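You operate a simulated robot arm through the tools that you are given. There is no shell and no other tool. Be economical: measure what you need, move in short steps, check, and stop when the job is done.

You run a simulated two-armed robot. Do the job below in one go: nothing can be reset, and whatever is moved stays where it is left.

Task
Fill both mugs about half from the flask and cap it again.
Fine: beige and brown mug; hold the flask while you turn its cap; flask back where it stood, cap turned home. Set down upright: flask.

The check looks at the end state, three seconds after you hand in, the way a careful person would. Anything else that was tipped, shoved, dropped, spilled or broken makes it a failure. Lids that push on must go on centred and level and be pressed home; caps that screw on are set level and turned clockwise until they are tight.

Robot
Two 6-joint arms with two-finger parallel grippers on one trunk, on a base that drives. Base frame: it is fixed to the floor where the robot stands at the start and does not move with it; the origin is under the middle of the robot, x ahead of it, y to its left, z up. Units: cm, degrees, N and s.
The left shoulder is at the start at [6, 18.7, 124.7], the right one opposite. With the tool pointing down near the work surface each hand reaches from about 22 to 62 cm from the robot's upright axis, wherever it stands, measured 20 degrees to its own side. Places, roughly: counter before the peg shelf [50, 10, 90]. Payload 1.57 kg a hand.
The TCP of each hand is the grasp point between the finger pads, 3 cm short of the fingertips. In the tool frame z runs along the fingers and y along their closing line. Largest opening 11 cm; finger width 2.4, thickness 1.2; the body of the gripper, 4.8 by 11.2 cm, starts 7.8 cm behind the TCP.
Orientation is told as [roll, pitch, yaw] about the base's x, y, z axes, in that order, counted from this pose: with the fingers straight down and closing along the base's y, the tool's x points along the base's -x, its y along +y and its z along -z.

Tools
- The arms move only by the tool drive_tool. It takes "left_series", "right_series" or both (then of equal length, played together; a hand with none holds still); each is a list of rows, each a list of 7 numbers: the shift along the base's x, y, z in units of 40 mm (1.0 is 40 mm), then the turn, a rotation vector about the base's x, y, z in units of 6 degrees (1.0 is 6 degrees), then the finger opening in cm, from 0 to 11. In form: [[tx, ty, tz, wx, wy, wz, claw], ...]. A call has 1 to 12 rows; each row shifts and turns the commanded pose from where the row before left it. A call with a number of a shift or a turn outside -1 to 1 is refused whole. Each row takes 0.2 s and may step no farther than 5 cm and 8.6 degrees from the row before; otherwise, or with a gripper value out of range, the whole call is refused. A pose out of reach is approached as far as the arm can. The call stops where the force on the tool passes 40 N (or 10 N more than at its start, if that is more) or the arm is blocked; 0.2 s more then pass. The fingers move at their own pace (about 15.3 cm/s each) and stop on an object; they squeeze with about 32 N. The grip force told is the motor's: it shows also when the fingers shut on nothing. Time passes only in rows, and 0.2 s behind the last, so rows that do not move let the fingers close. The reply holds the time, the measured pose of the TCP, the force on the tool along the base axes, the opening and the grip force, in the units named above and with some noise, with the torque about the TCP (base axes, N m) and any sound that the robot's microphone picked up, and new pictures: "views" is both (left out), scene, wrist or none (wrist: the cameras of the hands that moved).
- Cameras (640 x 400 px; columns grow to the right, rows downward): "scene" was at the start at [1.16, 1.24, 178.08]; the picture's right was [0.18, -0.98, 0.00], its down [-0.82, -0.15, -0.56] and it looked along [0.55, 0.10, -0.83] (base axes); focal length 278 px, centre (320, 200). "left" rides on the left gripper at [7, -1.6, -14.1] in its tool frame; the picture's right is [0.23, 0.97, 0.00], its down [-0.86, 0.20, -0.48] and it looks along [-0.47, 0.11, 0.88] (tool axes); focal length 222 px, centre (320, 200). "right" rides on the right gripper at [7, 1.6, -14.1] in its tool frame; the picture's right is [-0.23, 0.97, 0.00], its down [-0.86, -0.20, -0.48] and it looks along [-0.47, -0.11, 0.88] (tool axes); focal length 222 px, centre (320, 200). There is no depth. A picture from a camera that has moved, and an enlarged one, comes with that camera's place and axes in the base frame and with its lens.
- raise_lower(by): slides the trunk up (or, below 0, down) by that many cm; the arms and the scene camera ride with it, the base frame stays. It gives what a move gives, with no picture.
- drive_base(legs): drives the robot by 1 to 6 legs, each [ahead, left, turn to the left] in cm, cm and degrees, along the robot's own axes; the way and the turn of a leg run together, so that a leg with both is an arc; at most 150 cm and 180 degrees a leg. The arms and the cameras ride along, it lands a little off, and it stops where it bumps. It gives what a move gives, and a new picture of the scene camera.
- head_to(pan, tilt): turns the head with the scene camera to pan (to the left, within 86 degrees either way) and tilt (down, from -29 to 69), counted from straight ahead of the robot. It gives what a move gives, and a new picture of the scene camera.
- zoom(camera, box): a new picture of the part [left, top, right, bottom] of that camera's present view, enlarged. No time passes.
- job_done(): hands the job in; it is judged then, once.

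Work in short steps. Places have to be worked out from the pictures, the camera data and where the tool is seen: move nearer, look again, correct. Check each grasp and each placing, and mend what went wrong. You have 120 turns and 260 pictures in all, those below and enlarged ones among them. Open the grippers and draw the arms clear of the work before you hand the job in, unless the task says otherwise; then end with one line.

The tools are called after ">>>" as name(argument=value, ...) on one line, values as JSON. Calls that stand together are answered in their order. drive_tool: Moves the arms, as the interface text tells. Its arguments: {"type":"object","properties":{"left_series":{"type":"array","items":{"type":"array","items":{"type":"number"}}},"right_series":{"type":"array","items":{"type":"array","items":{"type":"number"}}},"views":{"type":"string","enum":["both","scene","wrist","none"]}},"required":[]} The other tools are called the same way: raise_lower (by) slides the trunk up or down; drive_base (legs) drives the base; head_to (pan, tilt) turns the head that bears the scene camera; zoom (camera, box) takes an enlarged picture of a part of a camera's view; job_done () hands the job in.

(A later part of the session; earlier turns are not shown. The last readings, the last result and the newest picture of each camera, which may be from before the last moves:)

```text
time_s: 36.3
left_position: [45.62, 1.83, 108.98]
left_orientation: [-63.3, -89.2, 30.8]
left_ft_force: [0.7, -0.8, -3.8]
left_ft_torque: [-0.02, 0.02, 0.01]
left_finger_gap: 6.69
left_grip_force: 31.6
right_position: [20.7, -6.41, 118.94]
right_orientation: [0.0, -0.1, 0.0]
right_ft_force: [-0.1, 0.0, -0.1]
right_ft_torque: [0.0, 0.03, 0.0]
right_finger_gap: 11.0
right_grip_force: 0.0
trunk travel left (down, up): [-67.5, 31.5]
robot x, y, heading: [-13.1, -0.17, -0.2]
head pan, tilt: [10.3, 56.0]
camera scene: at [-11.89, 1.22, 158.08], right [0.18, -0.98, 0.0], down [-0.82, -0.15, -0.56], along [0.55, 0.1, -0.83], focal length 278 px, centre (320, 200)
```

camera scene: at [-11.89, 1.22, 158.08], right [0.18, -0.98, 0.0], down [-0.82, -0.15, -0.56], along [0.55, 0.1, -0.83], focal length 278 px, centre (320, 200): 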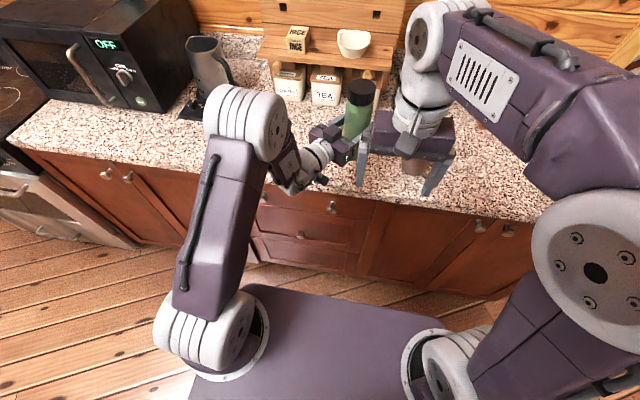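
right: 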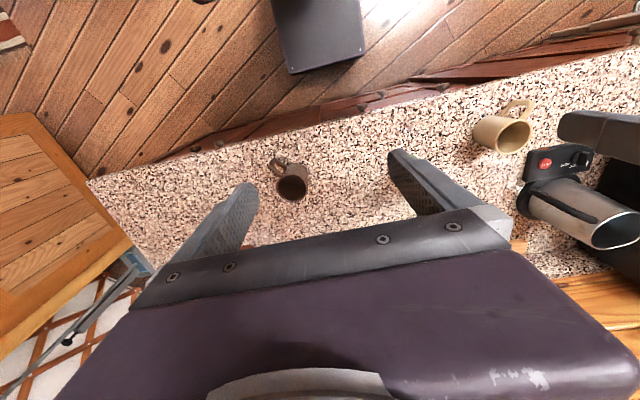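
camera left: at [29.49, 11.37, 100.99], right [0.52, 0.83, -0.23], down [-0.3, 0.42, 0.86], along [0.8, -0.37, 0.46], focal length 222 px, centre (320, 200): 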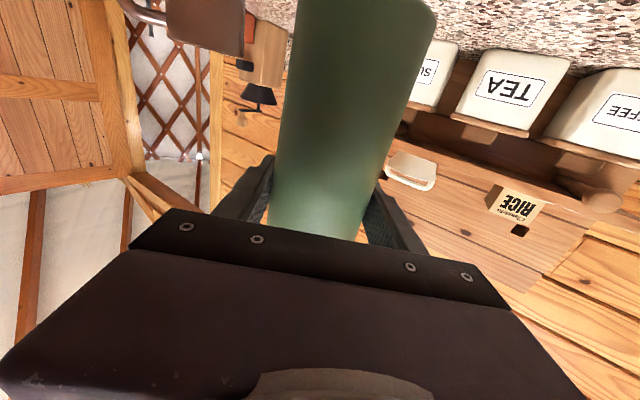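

Bring the right hand up to z≈131 and over the cap at about (45.6, 1.8) with its fingers open to 9.

>>> drive_tool(right_series=[[0, 0, 0.9, 0, 0, 0, 9], [0, 0, 0.9, 0, 0, 0, 9], [0.2, 0, 0.9, 0, 0, 0, 9], [0.85, 0.29, 0.3, 0, 0, 0, 9], [0.85, 0.29, 0, 0, 0, 0, 9], [0.85, 0.29, 0, 0, 0, 0, 9], [0.85, 0.29, 0, 0, 0, 0, 9], [0.85, 0.29, 0, 0, 0, 0, 9], [0.85, 0.29, 0, 0, 0, 0, 9], [0.85, 0.29, 0, 0, 0, 0, 9], [0, 0, 0, 0, 0, 0, 9]])

```text
time_s: 38.7
left_position: [45.64, 1.91, 108.87]
left_orientation: [-62.6, -89.1, 30.2]
left_ft_force: [0.2, 1.2, -3.5]
left_ft_torque: [0.0, -0.02, 0.01]
left_finger_gap: 6.72
left_grip_force: 32.2
right_position: [34.93, -2.3, 120.59]
right_orientation: [0.0, -0.1, 0.0]
right_ft_force: [0.2, 0.2, 0.0]
right_ft_torque: [-0.03, 0.01, -0.03]
right_finger_gap: 9.01
right_grip_force: 0.1
right hand out of reach, approached as far as the arm can: row 4, 5, 6, 7, 8, 9, 10
trunk travel left (down, up): [-67.5, 31.5]
robot x, y, heading: [-13.1, -0.32, 0.2]
head pan, tilt: [10.3, 56.0]
camera scene: at [-11.88, 1.22, 158.08], right [0.18, -0.98, 0.0], down [-0.82, -0.15, -0.56], along [0.55, 0.1, -0.83], focal length 278 px, centre (320, 200)
camera right: at [27.84, -0.71, 134.61], right [0.23, 0.97, 0.0], down [0.85, -0.2, 0.48], along [0.47, -0.11, -0.88], focal length 222 px, centre (320, 200)
```

scene: 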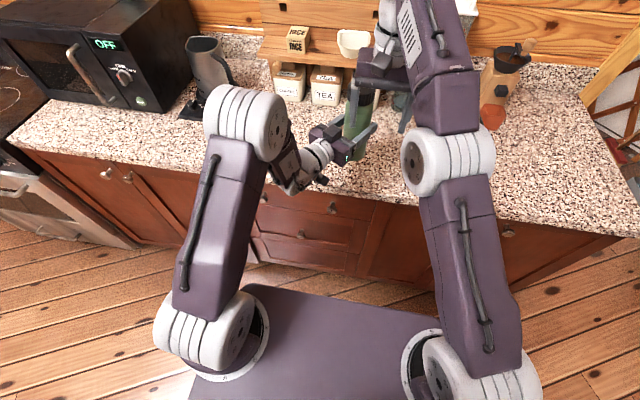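
right: 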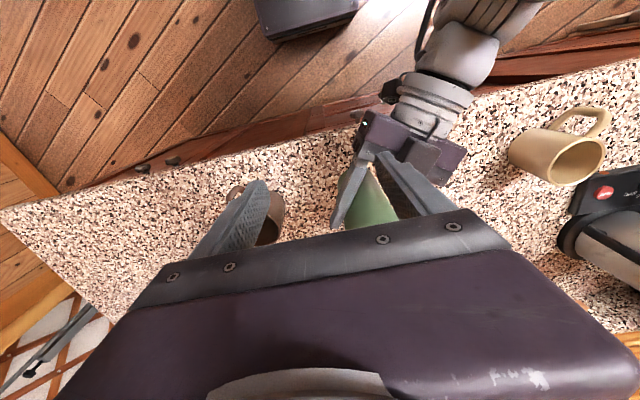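

The right hand runs out of reach that high above its shoulder. Raise the trunk 20 cm and lower the flask back with the left hand.

>>> raise_lower(by=20)

>>> drive_tool(left_series=[[0, 0, -0.6, 0, 0, 0, 4], [0, 0, -0.6, 0, 0, 0, 4], [0, 0, -0.6, 0, 0, 0, 4], [0, 0, -0.6, 0, 0, 0, 4], [0, 0, -0.6, 0, 0, 0, 4], [0, 0, -0.6, 0, 0, 0, 4], [0, 0, -0.6, 0, 0, 0, 4], [0, 0, -0.6, 0, 0, 0, 4], [0, 0, -0.2, 0, 0, 0, 4], [0, 0, 0, 0, 0, 0, 4]])

```text
time_s: 40.9
left_position: [45.61, 1.88, 128.85]
left_orientation: [-62.0, -89.1, 29.4]
left_ft_force: [0.5, -0.5, -2.8]
left_ft_torque: [0.0, 0.03, -0.02]
left_finger_gap: 6.68
left_grip_force: 32.0
right_position: [34.8, -2.34, 140.57]
right_orientation: [0.0, -0.1, 0.0]
right_ft_force: [0.6, 0.1, -0.4]
right_ft_torque: [0.03, 0.03, 0.0]
right_finger_gap: 9.01
right_grip_force: 0.1
trunk travel left (down, up): [-87.5, 11.5]
robot x, y, heading: [-13.16, 0.17, 0.0]
head pan, tilt: [10.3, 56.0]
```

```text
time_s: 43.1
left_position: [51.1, 3.27, 111.11]
left_orientation: [-70.2, -88.8, 37.5]
left_ft_force: [-0.4, -0.6, -3.1]
left_ft_torque: [0.0, 0.02, -0.02]
left_finger_gap: 6.68
left_grip_force: 31.6
left hand out of reach, approached as far as the arm can: row 1, 2, 3, 4, 5, 6, 7
right_position: [34.8, -2.37, 140.55]
right_orientation: [-0.1, -0.1, 0.0]
right_ft_force: [0.0, -0.2, -0.1]
right_ft_torque: [0.01, 0.03, -0.01]
right_finger_gap: 9.0
right_grip_force: 0.1
trunk travel left (down, up): [-87.5, 11.5]
robot x, y, heading: [-13.07, -0.11, 0.4]
head pan, tilt: [10.3, 56.0]
camera scene: at [-11.84, 1.22, 178.08], right [0.18, -0.98, 0.0], down [-0.82, -0.15, -0.56], along [0.55, 0.1, -0.83], focal length 278 px, centre (320, 200)
camera left: at [38.14, 9.27, 104.17], right [0.52, 0.82, -0.25], down [-0.28, 0.44, 0.85], along [0.81, -0.38, 0.46], focal length 222 px, centre (320, 200)
```

scene: 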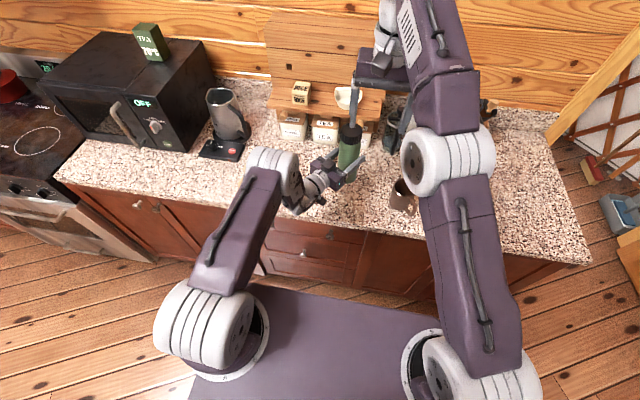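
left: 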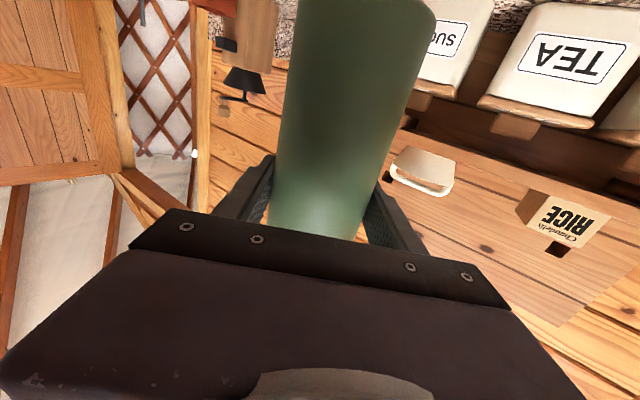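

I'll yaw the left hand further to the right, which frees the wrist, while pulling the flask closer to the robot.

>>> drive_tool(left_series=[[0, 0, 0, 0, 0, -1, 4], [0, 0, 0, 0, 0, -1, 4], [0, 0, 0, 0, 0, -1, 4], [-0.2, -0.1, 0, 0, 0, -1, 4], [-0.4, -0.1, 0, 0, 0, -1, 4], [-0.4, -0.1, 0, 0, 0, -1, 4], [-0.4, -0.1, 0, 0, 0, 0, 4], [-0.4, -0.1, 0, 0, 0, 0, 4], [-0.4, -0.1, 0, 0, 0, 0, 4], [0, 0, 0, 0, 0, 0, 4]])

```text
time_s: 45.3
left_position: [41.94, 0.71, 111.12]
left_orientation: [-63.6, -89.2, -4.7]
left_ft_force: [0.5, -0.5, -3.1]
left_ft_torque: [0.01, 0.01, -0.03]
left_finger_gap: 6.71
left_grip_force: 32.3
right_position: [34.83, -2.27, 140.62]
right_orientation: [0.1, -0.1, 0.0]
right_ft_force: [0.5, 0.2, 0.4]
right_ft_torque: [0.0, 0.0, -0.05]
right_finger_gap: 8.99
right_grip_force: 0.1
trunk travel left (down, up): [-87.5, 11.5]
robot x, y, heading: [-12.95, 0.17, -0.0]
head pan, tilt: [10.3, 56.0]
camera scene: at [-11.81, 1.24, 178.08], right [0.18, -0.98, 0.0], down [-0.82, -0.15, -0.56], along [0.55, 0.1, -0.83], focal length 278 px, centre (320, 200)
camera left: at [35.22, 13.28, 104.15], right [0.9, 0.36, -0.24], down [0.02, 0.52, 0.86], along [0.43, -0.78, 0.46], focal length 222 px, centre (320, 200)
```

scene: 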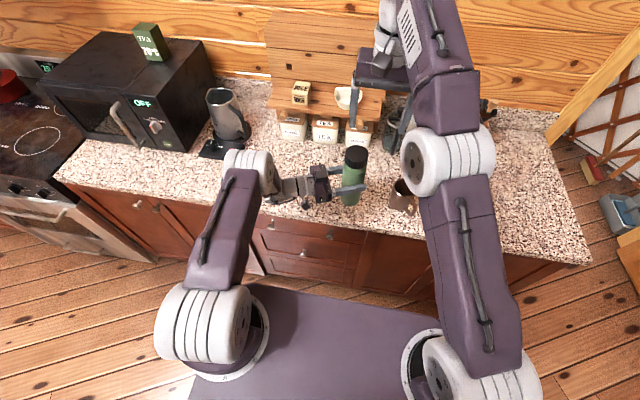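
left: 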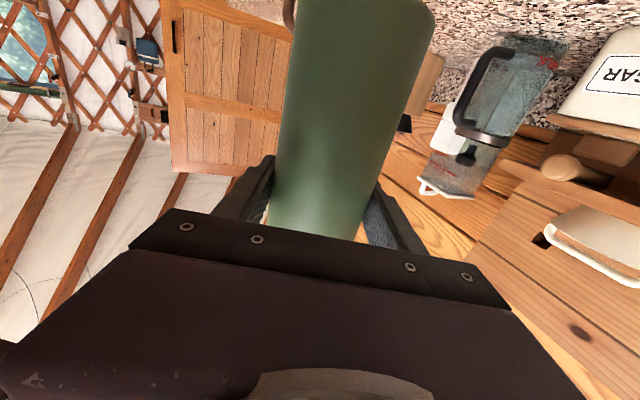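

That works freely. Lower the flask to z≈104 (base about 93, just above the counter), then bring the right hand over the cap.

>>> drive_tool(left_series=[[-0.1, 0, -0.4, 0, 0, 0, 4], [-0.1, 0, -0.4, 0, 0, 0, 4], [-0.1, 0, -0.4, 0, 0, 0, 4], [-0.1, 0, -0.4, 0, 0, 0, 4], [0, 0, 0, 0, 0, 0, 4]], views="none")

>>> drive_tool(right_series=[[0.3, 0.2, -0.5, 0, 0, 0, 9], [0.3, 0.2, -0.6, 0, 0, 0, 9], [0.3, 0.2, -0.6, 0, 0, 0, 9], [0.3, 0.15, -0.6, 0, 0, 0, 9], [0.25, 0, -0.6, 0, 0, 0, 9], [0, 0, 0, 0, 0, 0, 9], [0, 0, 0, 0, 0, 0, 9]])

```text
time_s: 46.5
left_position: [40.56, 0.74, 104.76]
left_orientation: [-64.0, -89.1, -4.6]
left_ft_force: [0.0, -0.7, -3.1]
left_ft_torque: [0.01, 0.0, -0.03]
left_finger_gap: 6.68
left_grip_force: 31.5
right_position: [34.84, -2.47, 140.57]
right_orientation: [0.0, -0.1, -0.1]
right_ft_force: [0.7, -0.5, 0.2]
right_ft_torque: [-0.02, 0.03, 0.0]
right_finger_gap: 8.99
right_grip_force: 0.0
trunk travel left (down, up): [-87.5, 11.5]
robot x, y, heading: [-13.37, -0.15, -0.1]
head pan, tilt: [10.3, 56.0]
```

```text
time_s: 48.1
left_position: [40.51, 0.76, 104.77]
left_orientation: [-64.2, -89.2, -4.3]
left_ft_force: [0.0, 0.0, -3.4]
left_ft_torque: [-0.01, -0.01, 0.01]
left_finger_gap: 6.69
left_grip_force: 31.8
right_position: [40.31, 0.62, 128.48]
right_orientation: [0.0, 0.0, 0.0]
right_ft_force: [0.8, -1.7, 0.2]
right_ft_torque: [0.0, -0.02, 0.01]
right_finger_gap: 9.01
right_grip_force: 0.1
right hand out of reach, approached as far as the arm can: row 3
trunk travel left (down, up): [-87.5, 11.5]
robot x, y, heading: [-13.14, -0.04, -0.1]
head pan, tilt: [10.3, 56.0]
camera scene: at [-11.86, 1.25, 178.08], right [0.18, -0.98, 0.0], down [-0.82, -0.15, -0.56], along [0.55, 0.1, -0.83], focal length 278 px, centre (320, 200)
camera right: at [33.24, 2.2, 142.56], right [0.23, 0.97, 0.0], down [0.85, -0.2, 0.48], along [0.47, -0.11, -0.88], focal length 222 px, centre (320, 200)
```

scene: 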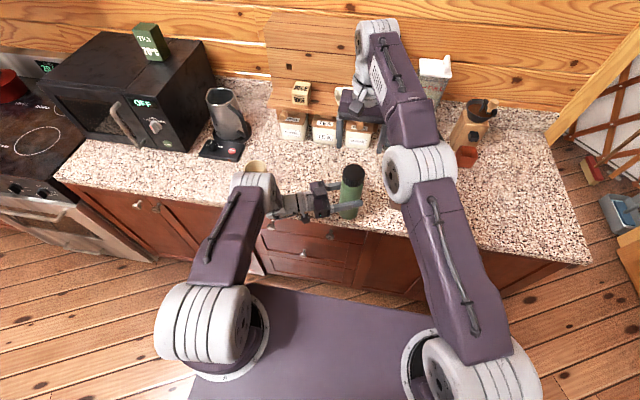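
right: 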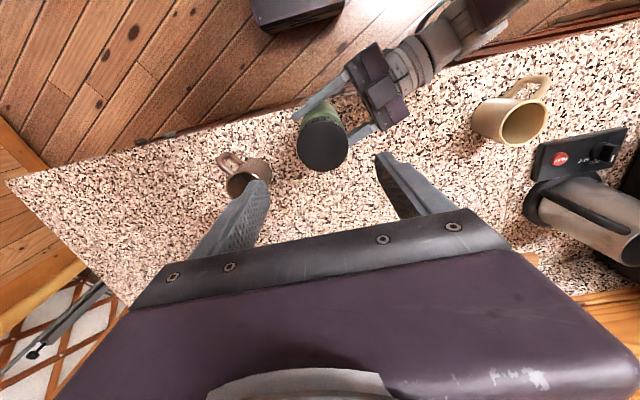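

The right camera puts the cap centre at (40.6, 0.8) with its top at z≈115.2. I'll descend so that the fingertips end just above the cap's lower edge.

>>> drive_tool(right_series=[[0.05, 0.03, -0.6, 0, 0, 0, 9], [0, 0, -0.6, 0, 0, 0, 9], [0, 0, -0.6, 0, 0, 0, 9], [0, 0, -0.6, 0, 0, 0, 9], [0, 0, -0.6, 0, 0, 0, 9], [0, 0, 0, 0, 0, 0, 9]])

>>> zoom(camera="scene", box=[280, 130, 408, 210])

```text
time_s: 49.5
left_position: [40.5, 0.75, 104.84]
left_orientation: [-63.9, -89.1, -4.6]
left_ft_force: [-1.7, 0.1, -3.7]
left_ft_torque: [0.03, -0.01, 0.01]
left_finger_gap: 6.69
left_grip_force: 32.5
right_position: [40.17, 0.57, 116.59]
right_orientation: [0.0, -0.1, 0.1]
right_ft_force: [0.3, 0.4, 0.1]
right_ft_torque: [0.02, -0.01, 0.0]
right_finger_gap: 8.99
right_grip_force: 0.0
trunk travel left (down, up): [-87.5, 11.5]
robot x, y, heading: [-12.99, 0.16, 0.0]
head pan, tilt: [10.3, 56.0]
camera scene: at [-11.83, 1.24, 178.08], right [0.18, -0.98, 0.0], down [-0.82, -0.15, -0.56], along [0.55, 0.1, -0.83], focal length 278 px, centre (320, 200)
camera right: at [33.27, 2.13, 130.69], right [0.23, 0.97, 0.0], down [0.85, -0.2, 0.48], along [0.47, -0.11, -0.88], focal length 222 px, centre (320, 200)
```

scene: 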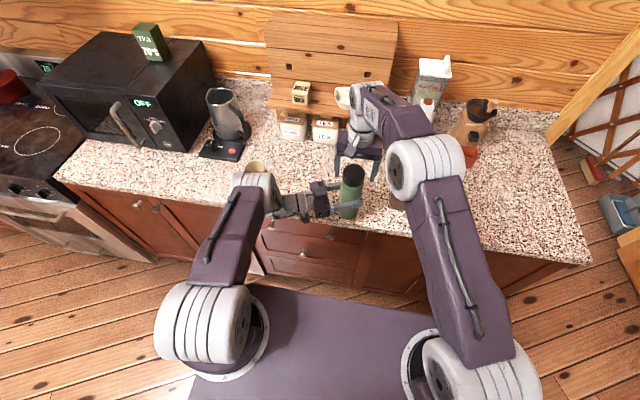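
right: 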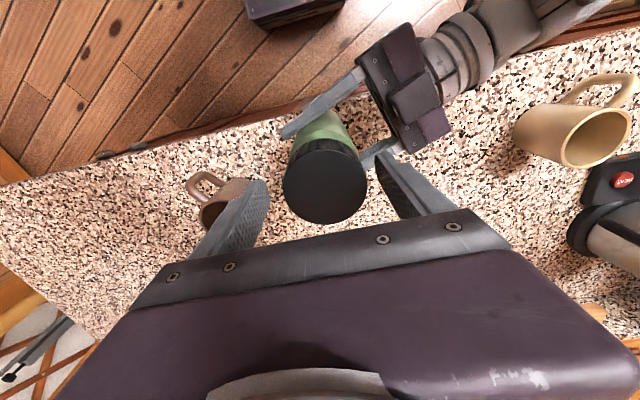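

```text
5.00 times, centred on (344, 170) of scene
camera zoom: at [-11.83, 1.24, 178.08], right [0.18, -0.98, 0.0], down [-0.82, -0.15, -0.56], along [0.55, 0.1, -0.83], focal length 1389 px, centre (200, 350)
```

zoom: 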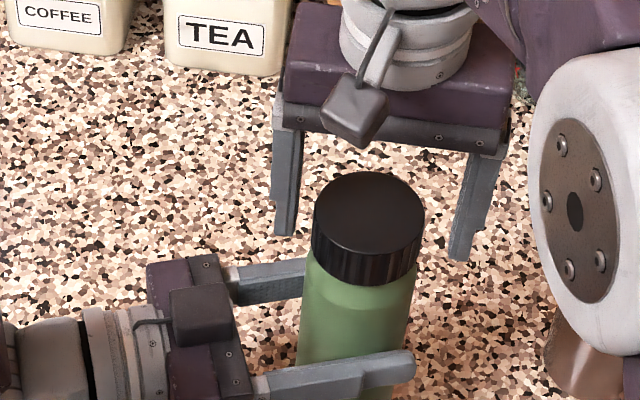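

Fingers straddle the cap, whose lower edge is near z≈113. A small correction, then close.

>>> drive_tool(right_series=[[0.06, 0.06, -0.08, 0, 0, 0, 9], [0, 0, 0, 0, 0, 0, 7.5], [0, 0, 0, 0, 0, 0, 6.8], [0, 0, 0, 0, 0, 0, 6.4], [0, 0, 0, 0, 0, 0, 5], [0, 0, 0, 0, 0, 0, 4], [0, 0, 0, 0, 0, 0, 4]])

>>> zoom(camera="scene", box=[280, 130, 408, 210])

```text
time_s: 51.1
left_position: [40.47, 0.81, 104.73]
left_orientation: [-62.3, -89.1, -6.0]
left_ft_force: [0.9, -8.2, -2.6]
left_ft_torque: [0.91, 0.04, 0.01]
left_finger_gap: 6.69
left_grip_force: 31.4
right_position: [40.53, 0.77, 116.32]
right_orientation: [0.2, -0.1, -0.1]
right_ft_force: [-1.2, 8.4, -1.1]
right_ft_torque: [0.03, 0.08, 0.03]
right_finger_gap: 6.15
right_grip_force: 32.2
trunk travel left (down, up): [-87.5, 11.5]
robot x, y, heading: [-12.94, 0.34, 0.1]
head pan, tilt: [10.3, 56.0]
camera scene: at [-11.82, 1.24, 178.08], right [0.18, -0.98, 0.0], down [-0.82, -0.15, -0.56], along [0.55, 0.1, -0.83], focal length 278 px, centre (320, 200)
camera right: at [33.51, 2.41, 130.4], right [0.23, 0.97, 0.0], down [0.85, -0.2, 0.48], along [0.47, -0.11, -0.88], focal length 222 px, centre (320, 200)
```

scene: 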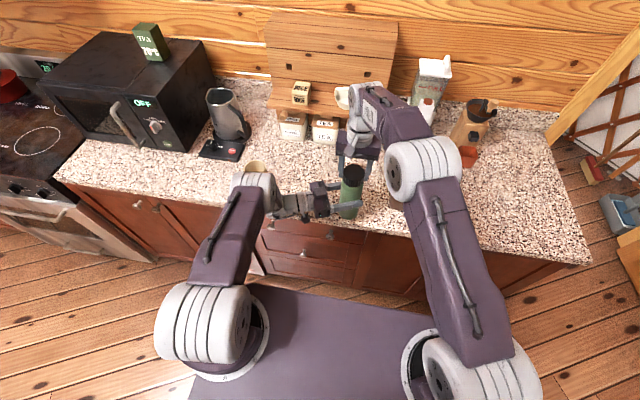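
right: 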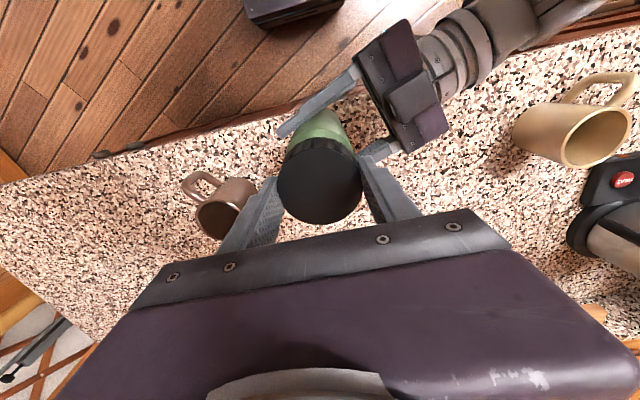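

```text
5.00 times, centred on (344, 170) of scene
camera zoom: at [-11.82, 1.24, 178.08], right [0.18, -0.98, 0.0], down [-0.82, -0.15, -0.56], along [0.55, 0.1, -0.83], focal length 1389 px, centre (200, 350)
```

zoom: 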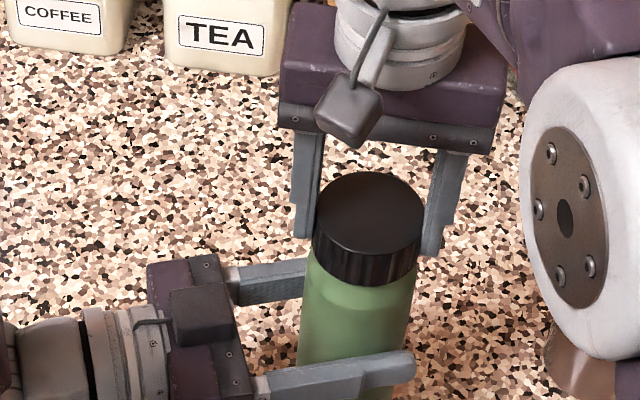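

Gap is 6.15, with 8 N lateral load. I'll check whether the fingers are centred on the cap along x.

>>> zoom(camera="right", box=[240, 120, 400, 220])

>>> zoom(camera="scene", box=[328, 155, 376, 185])

```text
4.00 times, centred on (320, 170) of right
camera zoom: at [33.51, 2.41, 130.4], right [0.23, 0.97, 0.0], down [0.85, -0.2, 0.48], along [0.47, -0.11, -0.88], focal length 888 px, centre (320, 320)
```

zoom: 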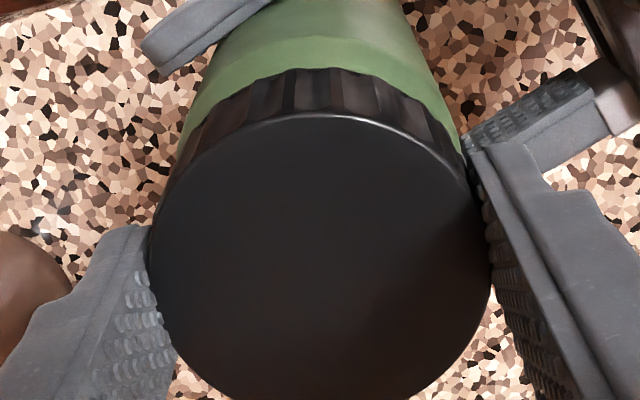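

```text
13.33 times, centred on (352, 170) of scene
camera zoom: at [-11.82, 1.24, 178.08], right [0.18, -0.98, 0.0], down [-0.82, -0.15, -0.56], along [0.55, 0.1, -0.83], focal length 3705 px, centre (-107, 600)
```

zoom: 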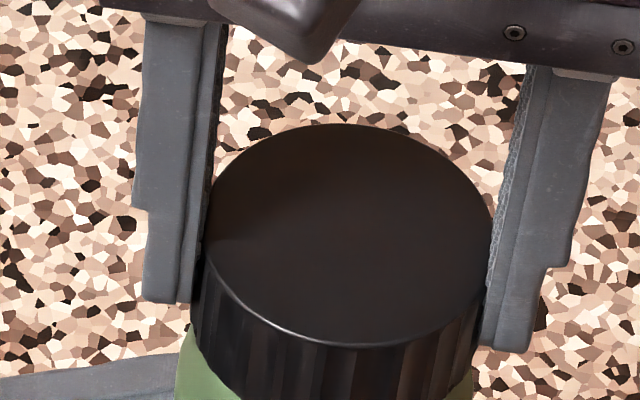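

The cap is about 6.15 cm wide and the fingers are centred on it. Turn it counter-clockwise 60° and watch the forces.

>>> drive_tool(right_series=[[0, 0, 0, 0, 0, 1, 4], [0, 0, 0.01, 0, 0, 1, 4], [0, 0, 0.01, 0, 0, 1, 4], [0, 0, 0.01, 0, 0, 1, 4], [0, 0, 0.01, 0, 0, 1, 4], [0, 0, 0.01, 0, 0, 1, 4], [0, 0, 0.01, 0, 0, 1, 4], [0, 0, 0.01, 0, 0, 1, 4], [0, 0, 0.01, 0, 0, 1, 4], [0, 0, 0.01, 0, 0, 1, 4], [0, 0, 0, 0, 0, 0, 4]], views="wrist")

```text
time_s: 53.5
left_position: [40.43, 0.67, 104.82]
left_orientation: [-70.3, -89.3, 1.8]
left_ft_force: [-7.2, -0.5, 16.6]
left_ft_torque: [-0.13, -0.47, -0.02]
left_finger_gap: 6.67
left_grip_force: 32.1
right_position: [40.54, 0.79, 116.67]
right_orientation: [0.1, 0.1, 60.1]
right_ft_force: [6.8, -0.2, -19.4]
right_ft_torque: [0.16, -0.33, 0.04]
right_finger_gap: 6.2
right_grip_force: 32.0
trunk travel left (down, up): [-87.5, 11.5]
robot x, y, heading: [-13.14, -0.07, 0.1]
head pan, tilt: [10.3, 56.0]
camera right: at [35.64, -4.45, 130.66], right [-0.73, 0.68, 0.0], down [0.6, 0.64, 0.48], along [0.33, 0.35, -0.88], focal length 222 px, centre (320, 200)
```

right: 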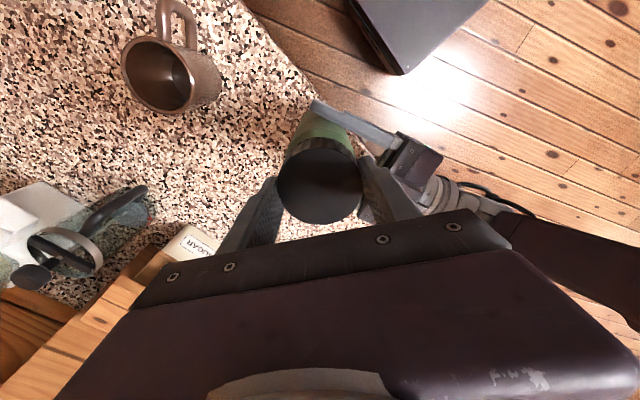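

I pulled up too fast (19 N), so relieve that by easing down about 0.25 cm before going on.

>>> drive_tool(right_series=[[0, 0, -0.03, 0, 0, 0, 4], [0, 0, -0.03, 0, 0, 0, 4], [0, 0, 0, 0, 0, 0, 4]], views="none")

```text
time_s: 54.3
left_position: [40.44, 0.76, 104.75]
left_orientation: [-62.7, -89.1, -5.7]
left_ft_force: [-3.1, 4.2, 8.4]
left_ft_torque: [-0.46, -0.47, -0.04]
left_finger_gap: 6.68
left_grip_force: 32.3
right_position: [40.41, 0.76, 116.44]
right_orientation: [0.1, 0.0, 60.1]
right_ft_force: [3.0, -4.4, -11.0]
right_ft_torque: [-0.05, 0.12, 0.0]
right_finger_gap: 6.18
right_grip_force: 31.9
trunk travel left (down, up): [-87.5, 11.5]
robot x, y, heading: [-12.92, -0.05, -0.0]
head pan, tilt: [10.3, 56.0]
```

Ease a bit more and turn another 54° with no lift, watching torque about z.

>>> drive_tool(right_series=[[0, 0, -0.03, 0, 0, 0, 4], [0, 0, 0, 0, 0, 1, 4], [0, 0, 0, 0, 0, 1, 4], [0, 0, 0, 0, 0, 1, 4]], views="none")

>>> drive_tool(right_series=[[0, 0, 0, 0, 0, 1, 4], [0, 0, 0, 0, 0, 1, 4], [0, 0, 0, 0, 0, 1, 4], [0, 0, 0, 0, 0, 1, 4], [0, 0, 0, 0, 0, 1, 4], [0, 0, 0, 0, 0, 1, 4], [0, 0, 0, 0, 0, 0, 4]], views="wrist")

```text
time_s: 55.3
left_position: [40.4, 0.89, 104.66]
left_orientation: [-61.8, -89.0, -6.6]
left_ft_force: [2.4, 6.9, -5.7]
left_ft_torque: [-0.6, -0.01, 0.06]
left_finger_gap: 6.69
left_grip_force: 31.7
right_position: [40.59, 0.71, 116.44]
right_orientation: [0.0, -0.1, 78.0]
right_ft_force: [-1.1, -6.6, 2.2]
right_ft_torque: [-0.2, 0.26, -0.02]
right_finger_gap: 6.18
right_grip_force: 31.6
trunk travel left (down, up): [-87.5, 11.5]
robot x, y, heading: [-13.32, 0.13, 0.1]
head pan, tilt: [10.3, 56.0]
```

```text
time_s: 56.9
left_position: [40.45, 0.79, 104.63]
left_orientation: [-62.2, -89.0, -6.3]
left_ft_force: [-2.3, 7.3, -13.2]
left_ft_torque: [-0.36, -0.51, -0.04]
left_finger_gap: 6.69
left_grip_force: 31.8
right_position: [40.45, 0.9, 116.35]
right_orientation: [-0.1, 0.0, 114.2]
right_ft_force: [2.2, -7.0, 10.4]
right_ft_torque: [-0.48, 0.23, -0.02]
right_finger_gap: 6.19
right_grip_force: 31.7
trunk travel left (down, up): [-87.5, 11.5]
robot x, y, heading: [-13.06, 0.09, -0.3]
head pan, tilt: [10.3, 56.0]
camera right: at [41.87, -6.18, 130.45], right [-0.98, -0.19, 0.0], down [-0.17, 0.86, 0.48], along [-0.09, 0.47, -0.88], focal length 222 px, centre (320, 200)
```

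right: 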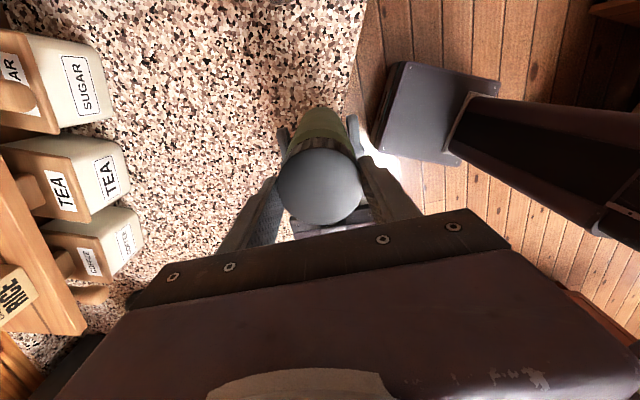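

Upward force on the cap grows as I turn, so the thread is engaged and rising. Continue with a modest lift.

>>> drive_tool(right_series=[[0, 0, 0.03, 0, 0, 1, 4], [0, 0, 0.02, 0, 0, 1, 4], [0, 0, 0.01, 0, 0, 1, 4], [0, 0, 0.01, 0, 0, 1, 4], [0, 0, 0.01, 0, 0, 1, 4], [0, 0, 0.01, 0, 0, 1, 4], [0, 0, 0.01, 0, 0, 1, 4], [0, 0, 0.01, 0, 0, 1, 4], [0, 0, 0, 0, 0, 0, 4]], views="wrist")

>>> zoom(camera="scene", box=[312, 145, 392, 195])

```text
time_s: 58.9
left_position: [40.51, 0.81, 104.81]
left_orientation: [-68.6, -89.1, 0.0]
left_ft_force: [-6.3, -13.0, 13.8]
left_ft_torque: [1.01, -0.67, -0.02]
left_finger_gap: 6.71
left_grip_force: 32.2
right_position: [40.57, 0.72, 116.77]
right_orientation: [-0.1, -0.3, 162.2]
right_ft_force: [6.7, 12.5, -16.8]
right_ft_torque: [0.52, -0.08, 0.03]
right_finger_gap: 6.19
right_grip_force: 32.6
trunk travel left (down, up): [-87.5, 11.5]
robot x, y, heading: [-13.12, 0.46, 0.2]
head pan, tilt: [10.3, 56.0]
camera right: at [46.66, -2.89, 130.79], right [-0.52, -0.86, 0.0], down [-0.75, 0.45, 0.48], along [-0.41, 0.25, -0.88], focal length 222 px, centre (320, 200)
```

right: 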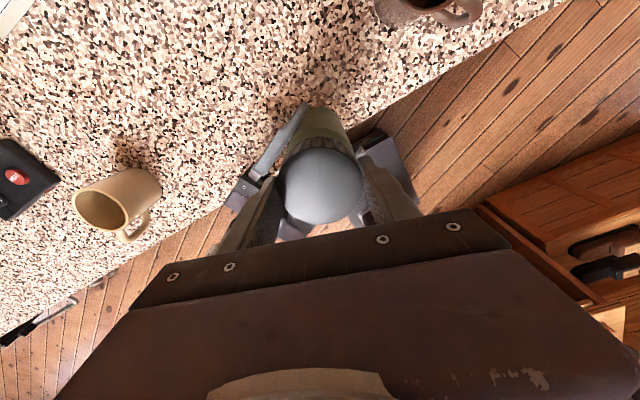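

```text
8.00 times, centred on (352, 170) of scene
camera zoom: at [-11.83, 1.24, 178.08], right [0.18, -0.98, 0.0], down [-0.82, -0.15, -0.56], along [0.55, 0.1, -0.83], focal length 2223 px, centre (64, 440)
```

zoom: 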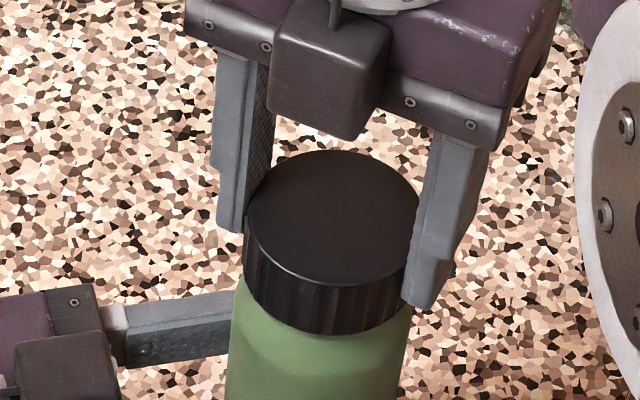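

The hand turns freely to 162°. I'll try continuing further without lift to let the thread relax the upward pull.

>>> drive_tool(right_series=[[0, 0, -0.02, 0, 0, 1, 4], [0, 0, 0, 0, 0, 1, 4], [0, 0, 0, 0, 0, 1, 4], [0, 0, 0, 0, 0, 1, 4], [0, 0, 0, 0, 0, 1, 4], [0, 0, 0, 0, 0, 1, 4], [0, 0, 0, 0, 0, 1, 4], [0, 0, 0, 0, 0, 1, 4], [0, 0, 0, 0, 0, 0, 4]], views="wrist")

```text
time_s: 60.9
left_position: [40.56, 0.68, 104.63]
left_orientation: [-57.7, -89.0, -10.9]
left_ft_force: [-2.4, 1.3, -16.9]
left_ft_torque: [-0.76, -0.42, 0.11]
left_finger_gap: 6.66
left_grip_force: 32.1
right_position: [37.47, 5.53, 116.4]
right_orientation: [1.2, 0.2, -157.7]
right_ft_force: [1.3, -0.9, 12.9]
right_ft_torque: [-0.14, -0.2, -0.07]
right_finger_gap: 5.31
right_grip_force: 7.9
right hand out of reach, approached as far as the arm can: row 6, 7, 8
trunk travel left (down, up): [-87.5, 11.5]
robot x, y, heading: [-12.85, -0.13, 0.1]
head pan, tilt: [10.3, 56.0]
camera right: at [44.31, 6.9, 130.56], right [0.16, -0.99, 0.02], down [-0.87, -0.13, 0.47], along [-0.46, -0.09, -0.88], focal length 222 px, centre (320, 200)
```

right: 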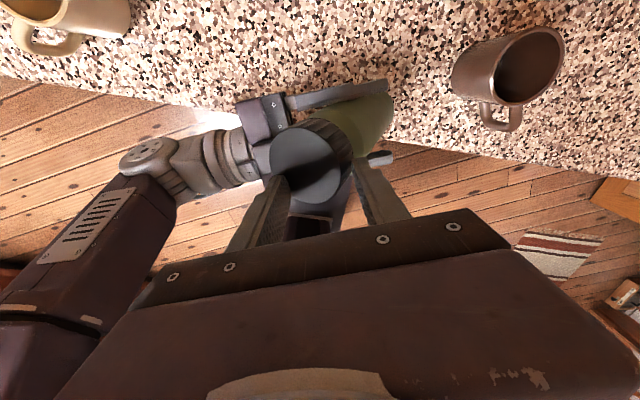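

The hand reached its limit and slid off-centre. Open, lift clear, then turn back.

>>> drive_tool(right_series=[[0, 0, 0, 0, 0, 0, 7], [0, 0, 0, 0, 0, 0, 9], [0, 0, 0.3, 0, 0, 0, 10], [0, 0, 0.6, 0, 0, -0.5, 10], [0, 0, 0.6, 0, 0, -1, 10], [0, 0, 0, 0, 0, 0, 10]])

>>> zoom(camera="scene", box=[300, 140, 396, 200])

```text
time_s: 62.3
left_position: [40.46, 0.8, 104.75]
left_orientation: [-64.6, -89.1, -3.8]
left_ft_force: [-0.5, 0.3, -3.2]
left_ft_torque: [-0.06, 0.01, 0.0]
left_finger_gap: 6.63
left_grip_force: 32.4
right_position: [37.32, 5.49, 122.42]
right_orientation: [1.5, 0.1, -166.7]
right_ft_force: [0.5, 0.0, -0.5]
right_ft_torque: [0.01, 0.04, -0.01]
right_finger_gap: 10.0
right_grip_force: 0.1
trunk travel left (down, up): [-87.5, 11.5]
robot x, y, heading: [-13.41, -0.02, 0.2]
head pan, tilt: [10.3, 56.0]
camera scene: at [-11.81, 1.26, 178.08], right [0.18, -0.98, 0.0], down [-0.82, -0.15, -0.56], along [0.55, 0.1, -0.83], focal length 278 px, centre (320, 200)
camera right: at [44.35, 5.94, 136.65], right [0.0, -1.0, 0.02], down [-0.88, 0.01, 0.47], along [-0.47, -0.02, -0.88], focal length 222 px, centre (320, 200)
```

scene: 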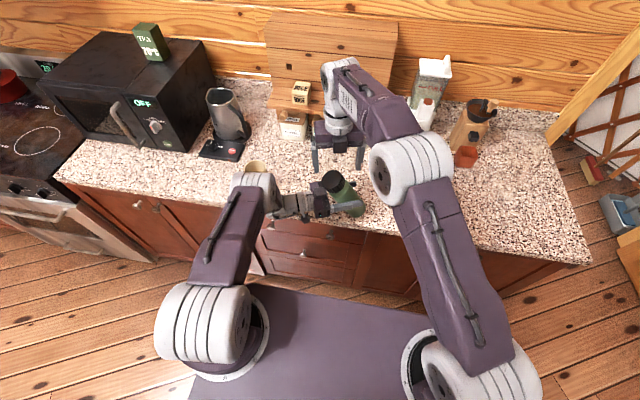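
right: 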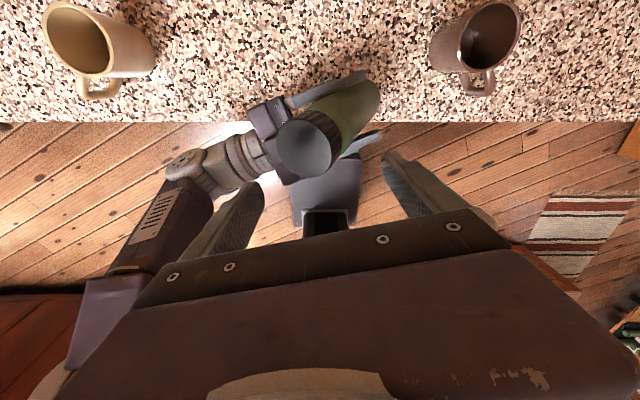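

```text
6.67 times, centred on (348, 170) of scene
camera zoom: at [-11.81, 1.26, 178.08], right [0.18, -0.98, 0.0], down [-0.82, -0.15, -0.56], along [0.55, 0.1, -0.83], focal length 1852 px, centre (133, 400)
```

zoom: 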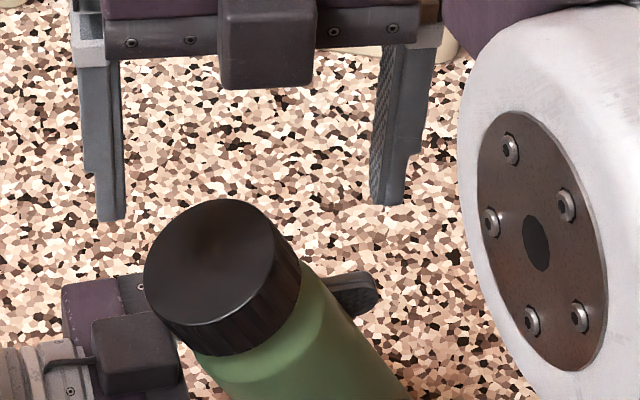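

The flask has pivoted about 33° in the left grip, which is a slip I have to mend. I'll raise the right hand clear, unwinding it, and tilt the left hand about its closing axis to bring the flask upright again.

>>> drive_tool(right_series=[[0, 0, 0.8, 0, 0, -1, 10], [0, 0, 0.8, 0, 0, -1, 10], [0, -0.5, 0.3, 0, 0, -1, 10], [0, -0.5, 0, 0, 0, -1, 10], [0, -0.5, 0, 0, 0, -1, 10], [0, -0.5, 0, 0, 0, -1, 10], [0, -0.5, 0, 0, 0, -1, 10], [0, -0.3, 0, 0, 0, -1, 10], [0, 0, 0, 0, 0, -1, 10], [0, 0, 0, 0, 0, -1, 10], [0, 0, 0, 0, 0, -1, 10], [0, 0, 0, 0, 0, -1, 10]], left_series=[[0, 0, 0.2, 0, 0, 0, 4], [0, 0, 0.2, 0, 0, 0, 4], [0.2, 0, 0, 0.92, 0.37, 0, 4], [0.2, 0, 0, 0.92, 0.37, 0, 4], [0.2, 0, 0, 0.92, 0.37, 0, 4], [0.2, 0, 0, 0.92, 0.37, 0, 4], [0.2, 0, 0, 0.92, 0.37, 0, 4], [0.2, 0, 0, 0, 0, 0, 4], [0, 0, 0, 0, 0, 0, 4], [0, 0, 0, 0, 0, 0, 4], [0, 0, 0, 0, 0, 0, 4], [0, 0, 0, 0, 0, 0, 4]])

```text
time_s: 64.9
left_position: [45.41, 0.66, 106.47]
left_orientation: [-1.8, -59.9, -66.5]
left_ft_force: [-0.4, 0.3, -3.0]
left_ft_torque: [-0.04, 0.0, 0.0]
left_finger_gap: 6.62
left_grip_force: 32.4
right_position: [37.42, -5.72, 129.96]
right_orientation: [1.5, 0.3, 121.2]
right_ft_force: [0.4, 0.6, -0.9]
right_ft_torque: [0.0, 0.01, 0.0]
right_finger_gap: 10.01
right_grip_force: 0.1
trunk travel left (down, up): [-87.5, 11.5]
robot x, y, heading: [-13.21, -0.08, -0.0]
head pan, tilt: [10.3, 56.0]
camera scene: at [-11.81, 1.26, 178.08], right [0.18, -0.98, 0.0], down [-0.82, -0.15, -0.56], along [0.55, 0.1, -0.83], focal length 278 px, centre (320, 200)
camera right: at [40.01, -12.24, 144.12], right [-0.95, -0.31, 0.03], down [-0.26, 0.84, 0.47], along [-0.17, 0.44, -0.88], focal length 222 px, centre (320, 200)
camera left: at [37.93, 14.62, 107.46], right [0.86, 0.47, -0.21], down [0.2, 0.07, 0.98], along [0.47, -0.88, -0.04], focal length 222 px, centre (320, 200)
```

scene: 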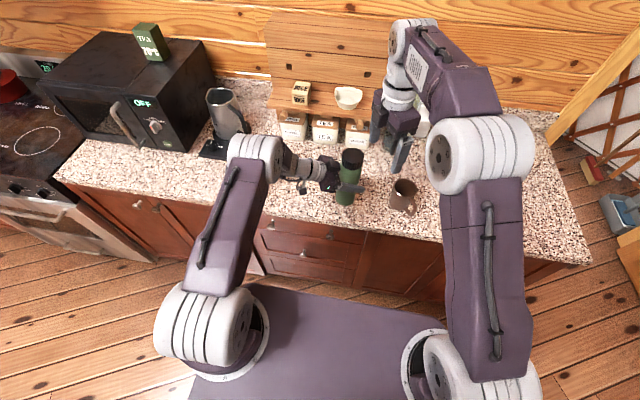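
right: 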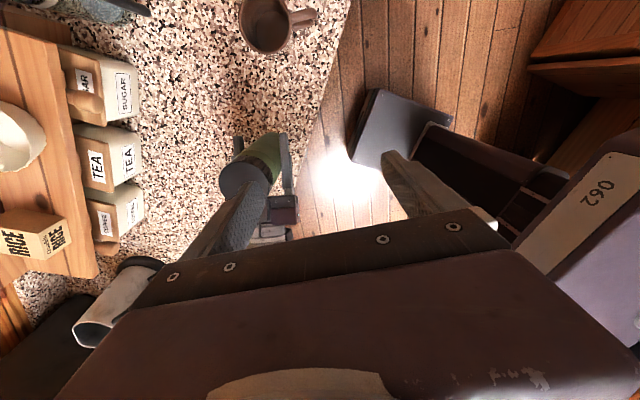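
left: 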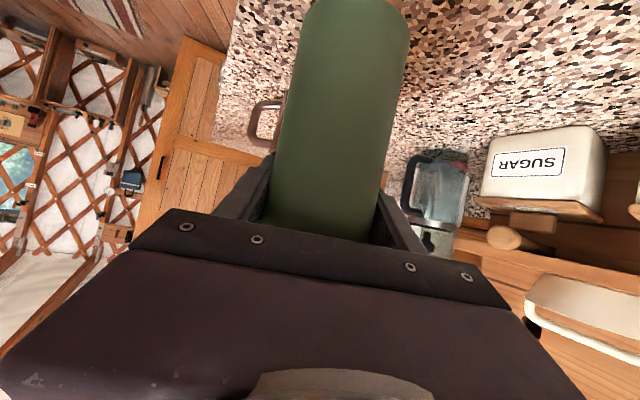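

Check how upright the flask is now.

>>> zoom(camera="scene", box=[300, 135, 412, 205])

>>> zoom(camera="right", box=[200, 100, 328, 180])

```text
5.71 times, centred on (356, 170) of scene
camera zoom: at [-11.81, 1.26, 178.08], right [0.18, -0.98, 0.0], down [-0.82, -0.15, -0.56], along [0.55, 0.1, -0.83], focal length 1588 px, centre (114, 371)
```

zoom: 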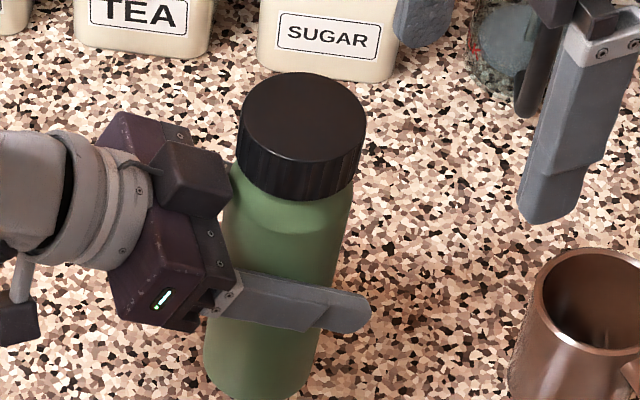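

```text
5.00 times, centred on (264, 140) of right
camera zoom: at [40.01, -12.24, 144.12], right [-0.95, -0.31, 0.03], down [-0.26, 0.84, 0.47], along [-0.17, 0.44, -0.88], focal length 1111 px, centre (600, 500)
```

zoom: 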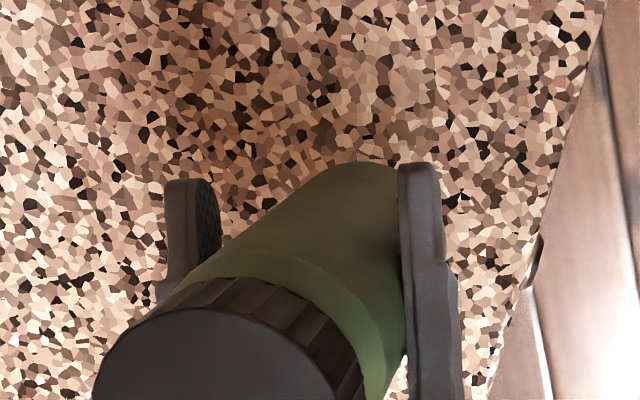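

The flask is upright within a degree or two, though it sits about 1.3 cm nearer the palm. I'll lower it toward the counter, unwinding the right hand meanwhile.

>>> drive_tool(left_series=[[0, 0, -0.25, 0, 0, 0, 4], [0, 0, -0.25, 0, 0, 0, 4], [0, 0, -0.25, 0, 0, 0, 4], [0, 0, -0.1, 0, 0, 0, 4], [0, 0, -0.05, 0, 0, 0, 4], [0, 0, 0, 0, 0, 0, 4], [0, 0, 0, 0, 0, 0, 4], [0, 0, 0, 0, 0, 0, 4], [0, 0, 0, 0, 0, 0, 4], [0, 0, 0, 0, 0, 0, 4], [0, 0, 0, 0, 0, 0, 4], [0, 0, 0, 0, 0, 0, 4]], right_series=[[0, 0, 0, 0, 0, -1, 10], [0, 0, 0, 0, 0, -1, 10], [0, 0, 0, 0, 0, -1, 10], [0, 0, 0, 0, 0, -1, 10], [0, 0, 0, 0, 0, -1, 10], [0, 0, 0, 0, 0, -1, 10], [0, 0, 0, 0, 0, -1, 10], [0, 0, 0, 0, 0, -1, 10], [0, 0, 0, 0, 0, -1, 10], [0, 0, 0, 0, 0, -1, 10], [0, 0, 0, 0, 0, -1, 10], [0, 0, 0, 0, 0, -1, 10]], views="scene")

>>> zoom(camera="scene", box=[290, 140, 402, 210])

```text
time_s: 67.5
left_position: [45.32, 0.71, 102.82]
left_orientation: [-1.8, -59.7, -66.5]
left_ft_force: [0.2, 0.5, -3.8]
left_ft_torque: [-0.04, 0.0, 0.0]
left_finger_gap: 6.63
left_grip_force: 32.7
right_position: [37.52, -5.7, 130.02]
right_orientation: [1.5, 0.1, 49.2]
right_ft_force: [-0.1, 0.2, 0.6]
right_ft_torque: [-0.02, 0.0, 0.02]
right_finger_gap: 10.0
right_grip_force: 0.1
trunk travel left (down, up): [-87.5, 11.5]
robot x, y, heading: [-13.52, 0.22, 0.2]
head pan, tilt: [10.3, 56.0]
camera scene: at [-11.83, 1.23, 178.08], right [0.18, -0.98, 0.0], down [-0.82, -0.15, -0.56], along [0.55, 0.1, -0.83], focal length 278 px, centre (320, 200)
```

scene: 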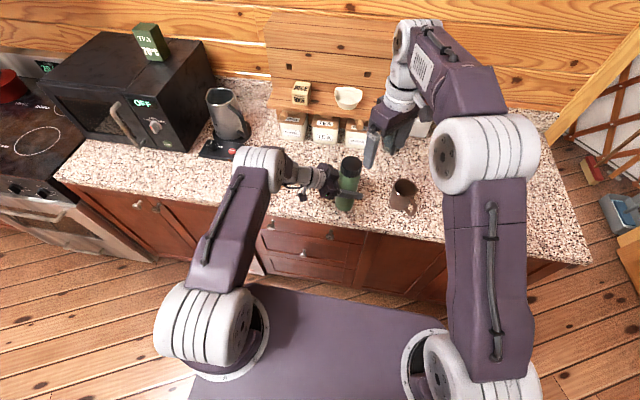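

```text
5.71 times, centred on (346, 175) of scene
camera zoom: at [-11.83, 1.23, 178.08], right [0.18, -0.98, 0.0], down [-0.82, -0.15, -0.56], along [0.55, 0.1, -0.83], focal length 1588 px, centre (171, 343)
```

zoom: 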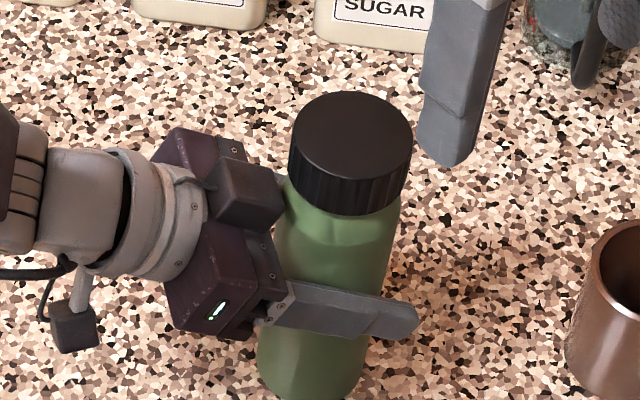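

Step down gently to find contact.

>>> drive_tool(left_series=[[0, 0, -0.05, 0, 0, 0, 4], [0, 0, -0.05, 0, 0, 0, 4], [0, 0, -0.05, 0, 0, 0, 4], [0, 0, -0.03, 0, 0, 0, 4], [0, 0, 0, 0, 0, 0, 4], [0, 0, 0, 0, 0, 0, 4], [0, 0, 0, 0, 0, 0, 4], [0, 0, 0, 0, 0, 0, 4]], right_series=[[0, 0, 0, 0, 0, -1, 10], [0, 0, 0, 0, 0, -1, 10], [0, 0, 0, 0, 0, -1, 10], [0, 0, 0, 0, 0, -1, 10], [0, 0, 0, 0, 0, -1, 10], [0, 0, 0, 0, 0, -1, 10], [0, 0, 0, 0, 0, -1, 10], [0, 0, 0, 0, 0, -1, 10]], views="none")

```text
time_s: 69.3
left_position: [45.35, 0.71, 102.01]
left_orientation: [-1.8, -59.9, -66.4]
left_ft_force: [-0.2, 0.8, -3.8]
left_ft_torque: [-0.04, -0.01, 0.01]
left_finger_gap: 6.61
left_grip_force: 31.8
right_position: [37.41, -5.69, 130.0]
right_orientation: [1.5, 0.2, 1.2]
right_ft_force: [-0.1, 0.0, 0.6]
right_ft_torque: [-0.03, -0.06, -0.01]
right_finger_gap: 10.0
right_grip_force: 0.1
trunk travel left (down, up): [-87.5, 11.5]
robot x, y, heading: [-13.12, -0.1, -0.0]
head pan, tilt: [10.3, 56.0]
```

Not touching yet; continue down in small steps.

>>> drive_tool(left_series=[[0, 0, -0.04, 0, 0, 0, 4], [0, 0, -0.04, 0, 0, 0, 4], [0, 0, -0.04, 0, 0, 0, 4], [0, 0, 0, 0, 0, 0, 4], [0, 0, 0, 0, 0, 0, 4], [0, 0, 0, 0, 0, 0, 4], [0, 0, 0, 0, 0, 0, 4], [0, 0, 0, 0, 0, 0, 4], [0, 0, 0, 0, 0, 0, 4], [0, 0, 0, 0, 0, 0, 4], [0, 0, 0, 0, 0, 0, 4], [0, 0, 0, 0, 0, 0, 4]], right_series=[[0, 0, 0, 0, 0, -1, 10], [0, 0, 0, 0, 0, -1, 10], [0, 0, 0, 0, 0, -1, 10], [0, 0, 0, 0, 0, -1, 10], [0, 0, 0, 0, 0, -1, 10], [0, 0, 0, 0, 0, -1, 10], [0, 0, 0, 0, 0, -1, 10], [0, 0, 0, 0, 0, -1, 10], [0, 0, 0, 0, 0, -1, 10], [0, 0, 0, 0, 0, -1, 10], [0, 0, 0, 0, 0, -1, 10], [0, 0, 0, 0, 0, -1, 10]], views="none")

>>> drive_tool(left_series=[[0, 0, -0.04, 0, 0, 0, 4], [0, 0, -0.04, 0, 0, 0, 4], [0, 0, -0.04, 0, 0, 0, 4], [0, 0, 0, 0, 0, 0, 4]], views="both")

```text
time_s: 71.9
left_position: [45.28, 0.66, 101.65]
left_orientation: [-1.5, -59.9, -66.6]
left_ft_force: [5.9, -0.1, 13.9]
left_ft_torque: [-0.22, -0.81, 0.1]
left_finger_gap: 6.63
left_grip_force: 32.1
right_position: [37.34, -5.64, 130.12]
right_orientation: [1.5, 0.1, -70.8]
right_ft_force: [0.1, 0.4, 0.1]
right_ft_torque: [0.03, 0.01, 0.02]
right_finger_gap: 10.0
right_grip_force: 0.0
trunk travel left (down, up): [-87.5, 11.5]
robot x, y, heading: [-12.75, 0.04, -0.0]
head pan, tilt: [10.3, 56.0]
```

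```text
time_s: 72.9
left_position: [45.1, 0.79, 101.37]
left_orientation: [-1.4, -59.9, -66.8]
left_ft_force: [4.2, 9.0, 26.3]
left_ft_torque: [0.55, -0.64, 0.12]
left_finger_gap: 6.64
left_grip_force: 32.0
right_position: [36.95, -5.52, 130.22]
right_orientation: [1.5, 0.0, -70.4]
right_ft_force: [0.1, 0.4, 0.4]
right_ft_torque: [-0.01, 0.01, 0.0]
right_finger_gap: 10.01
right_grip_force: 0.1
trunk travel left (down, up): [-87.5, 11.5]
robot x, y, heading: [-12.73, -0.37, 0.2]
head pan, tilt: [10.3, 56.0]
camera scene: at [-12.38, 1.5, 178.09], right [0.18, -0.98, 0.0], down [-0.81, -0.15, -0.56], along [0.55, 0.1, -0.83], focal length 278 px, centre (320, 200)
camera left: at [37.68, 14.78, 102.26], right [0.86, 0.47, -0.21], down [0.2, 0.07, 0.98], along [0.47, -0.88, -0.04], focal length 222 px, centre (320, 200)
```

scene: 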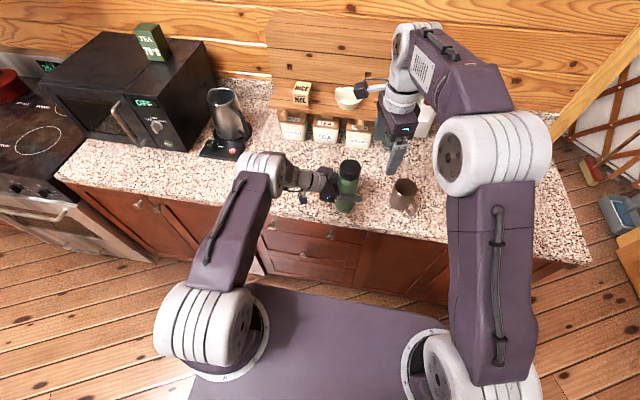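
left: 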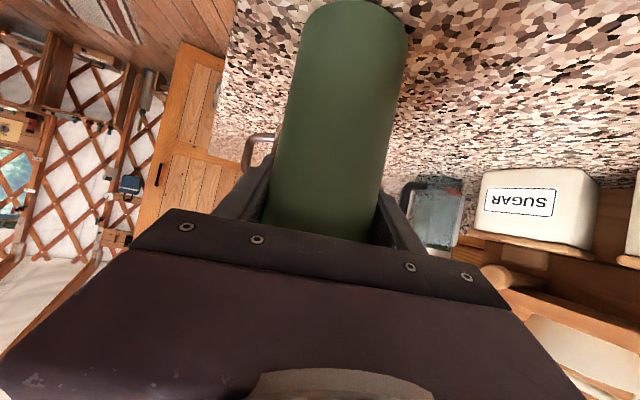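

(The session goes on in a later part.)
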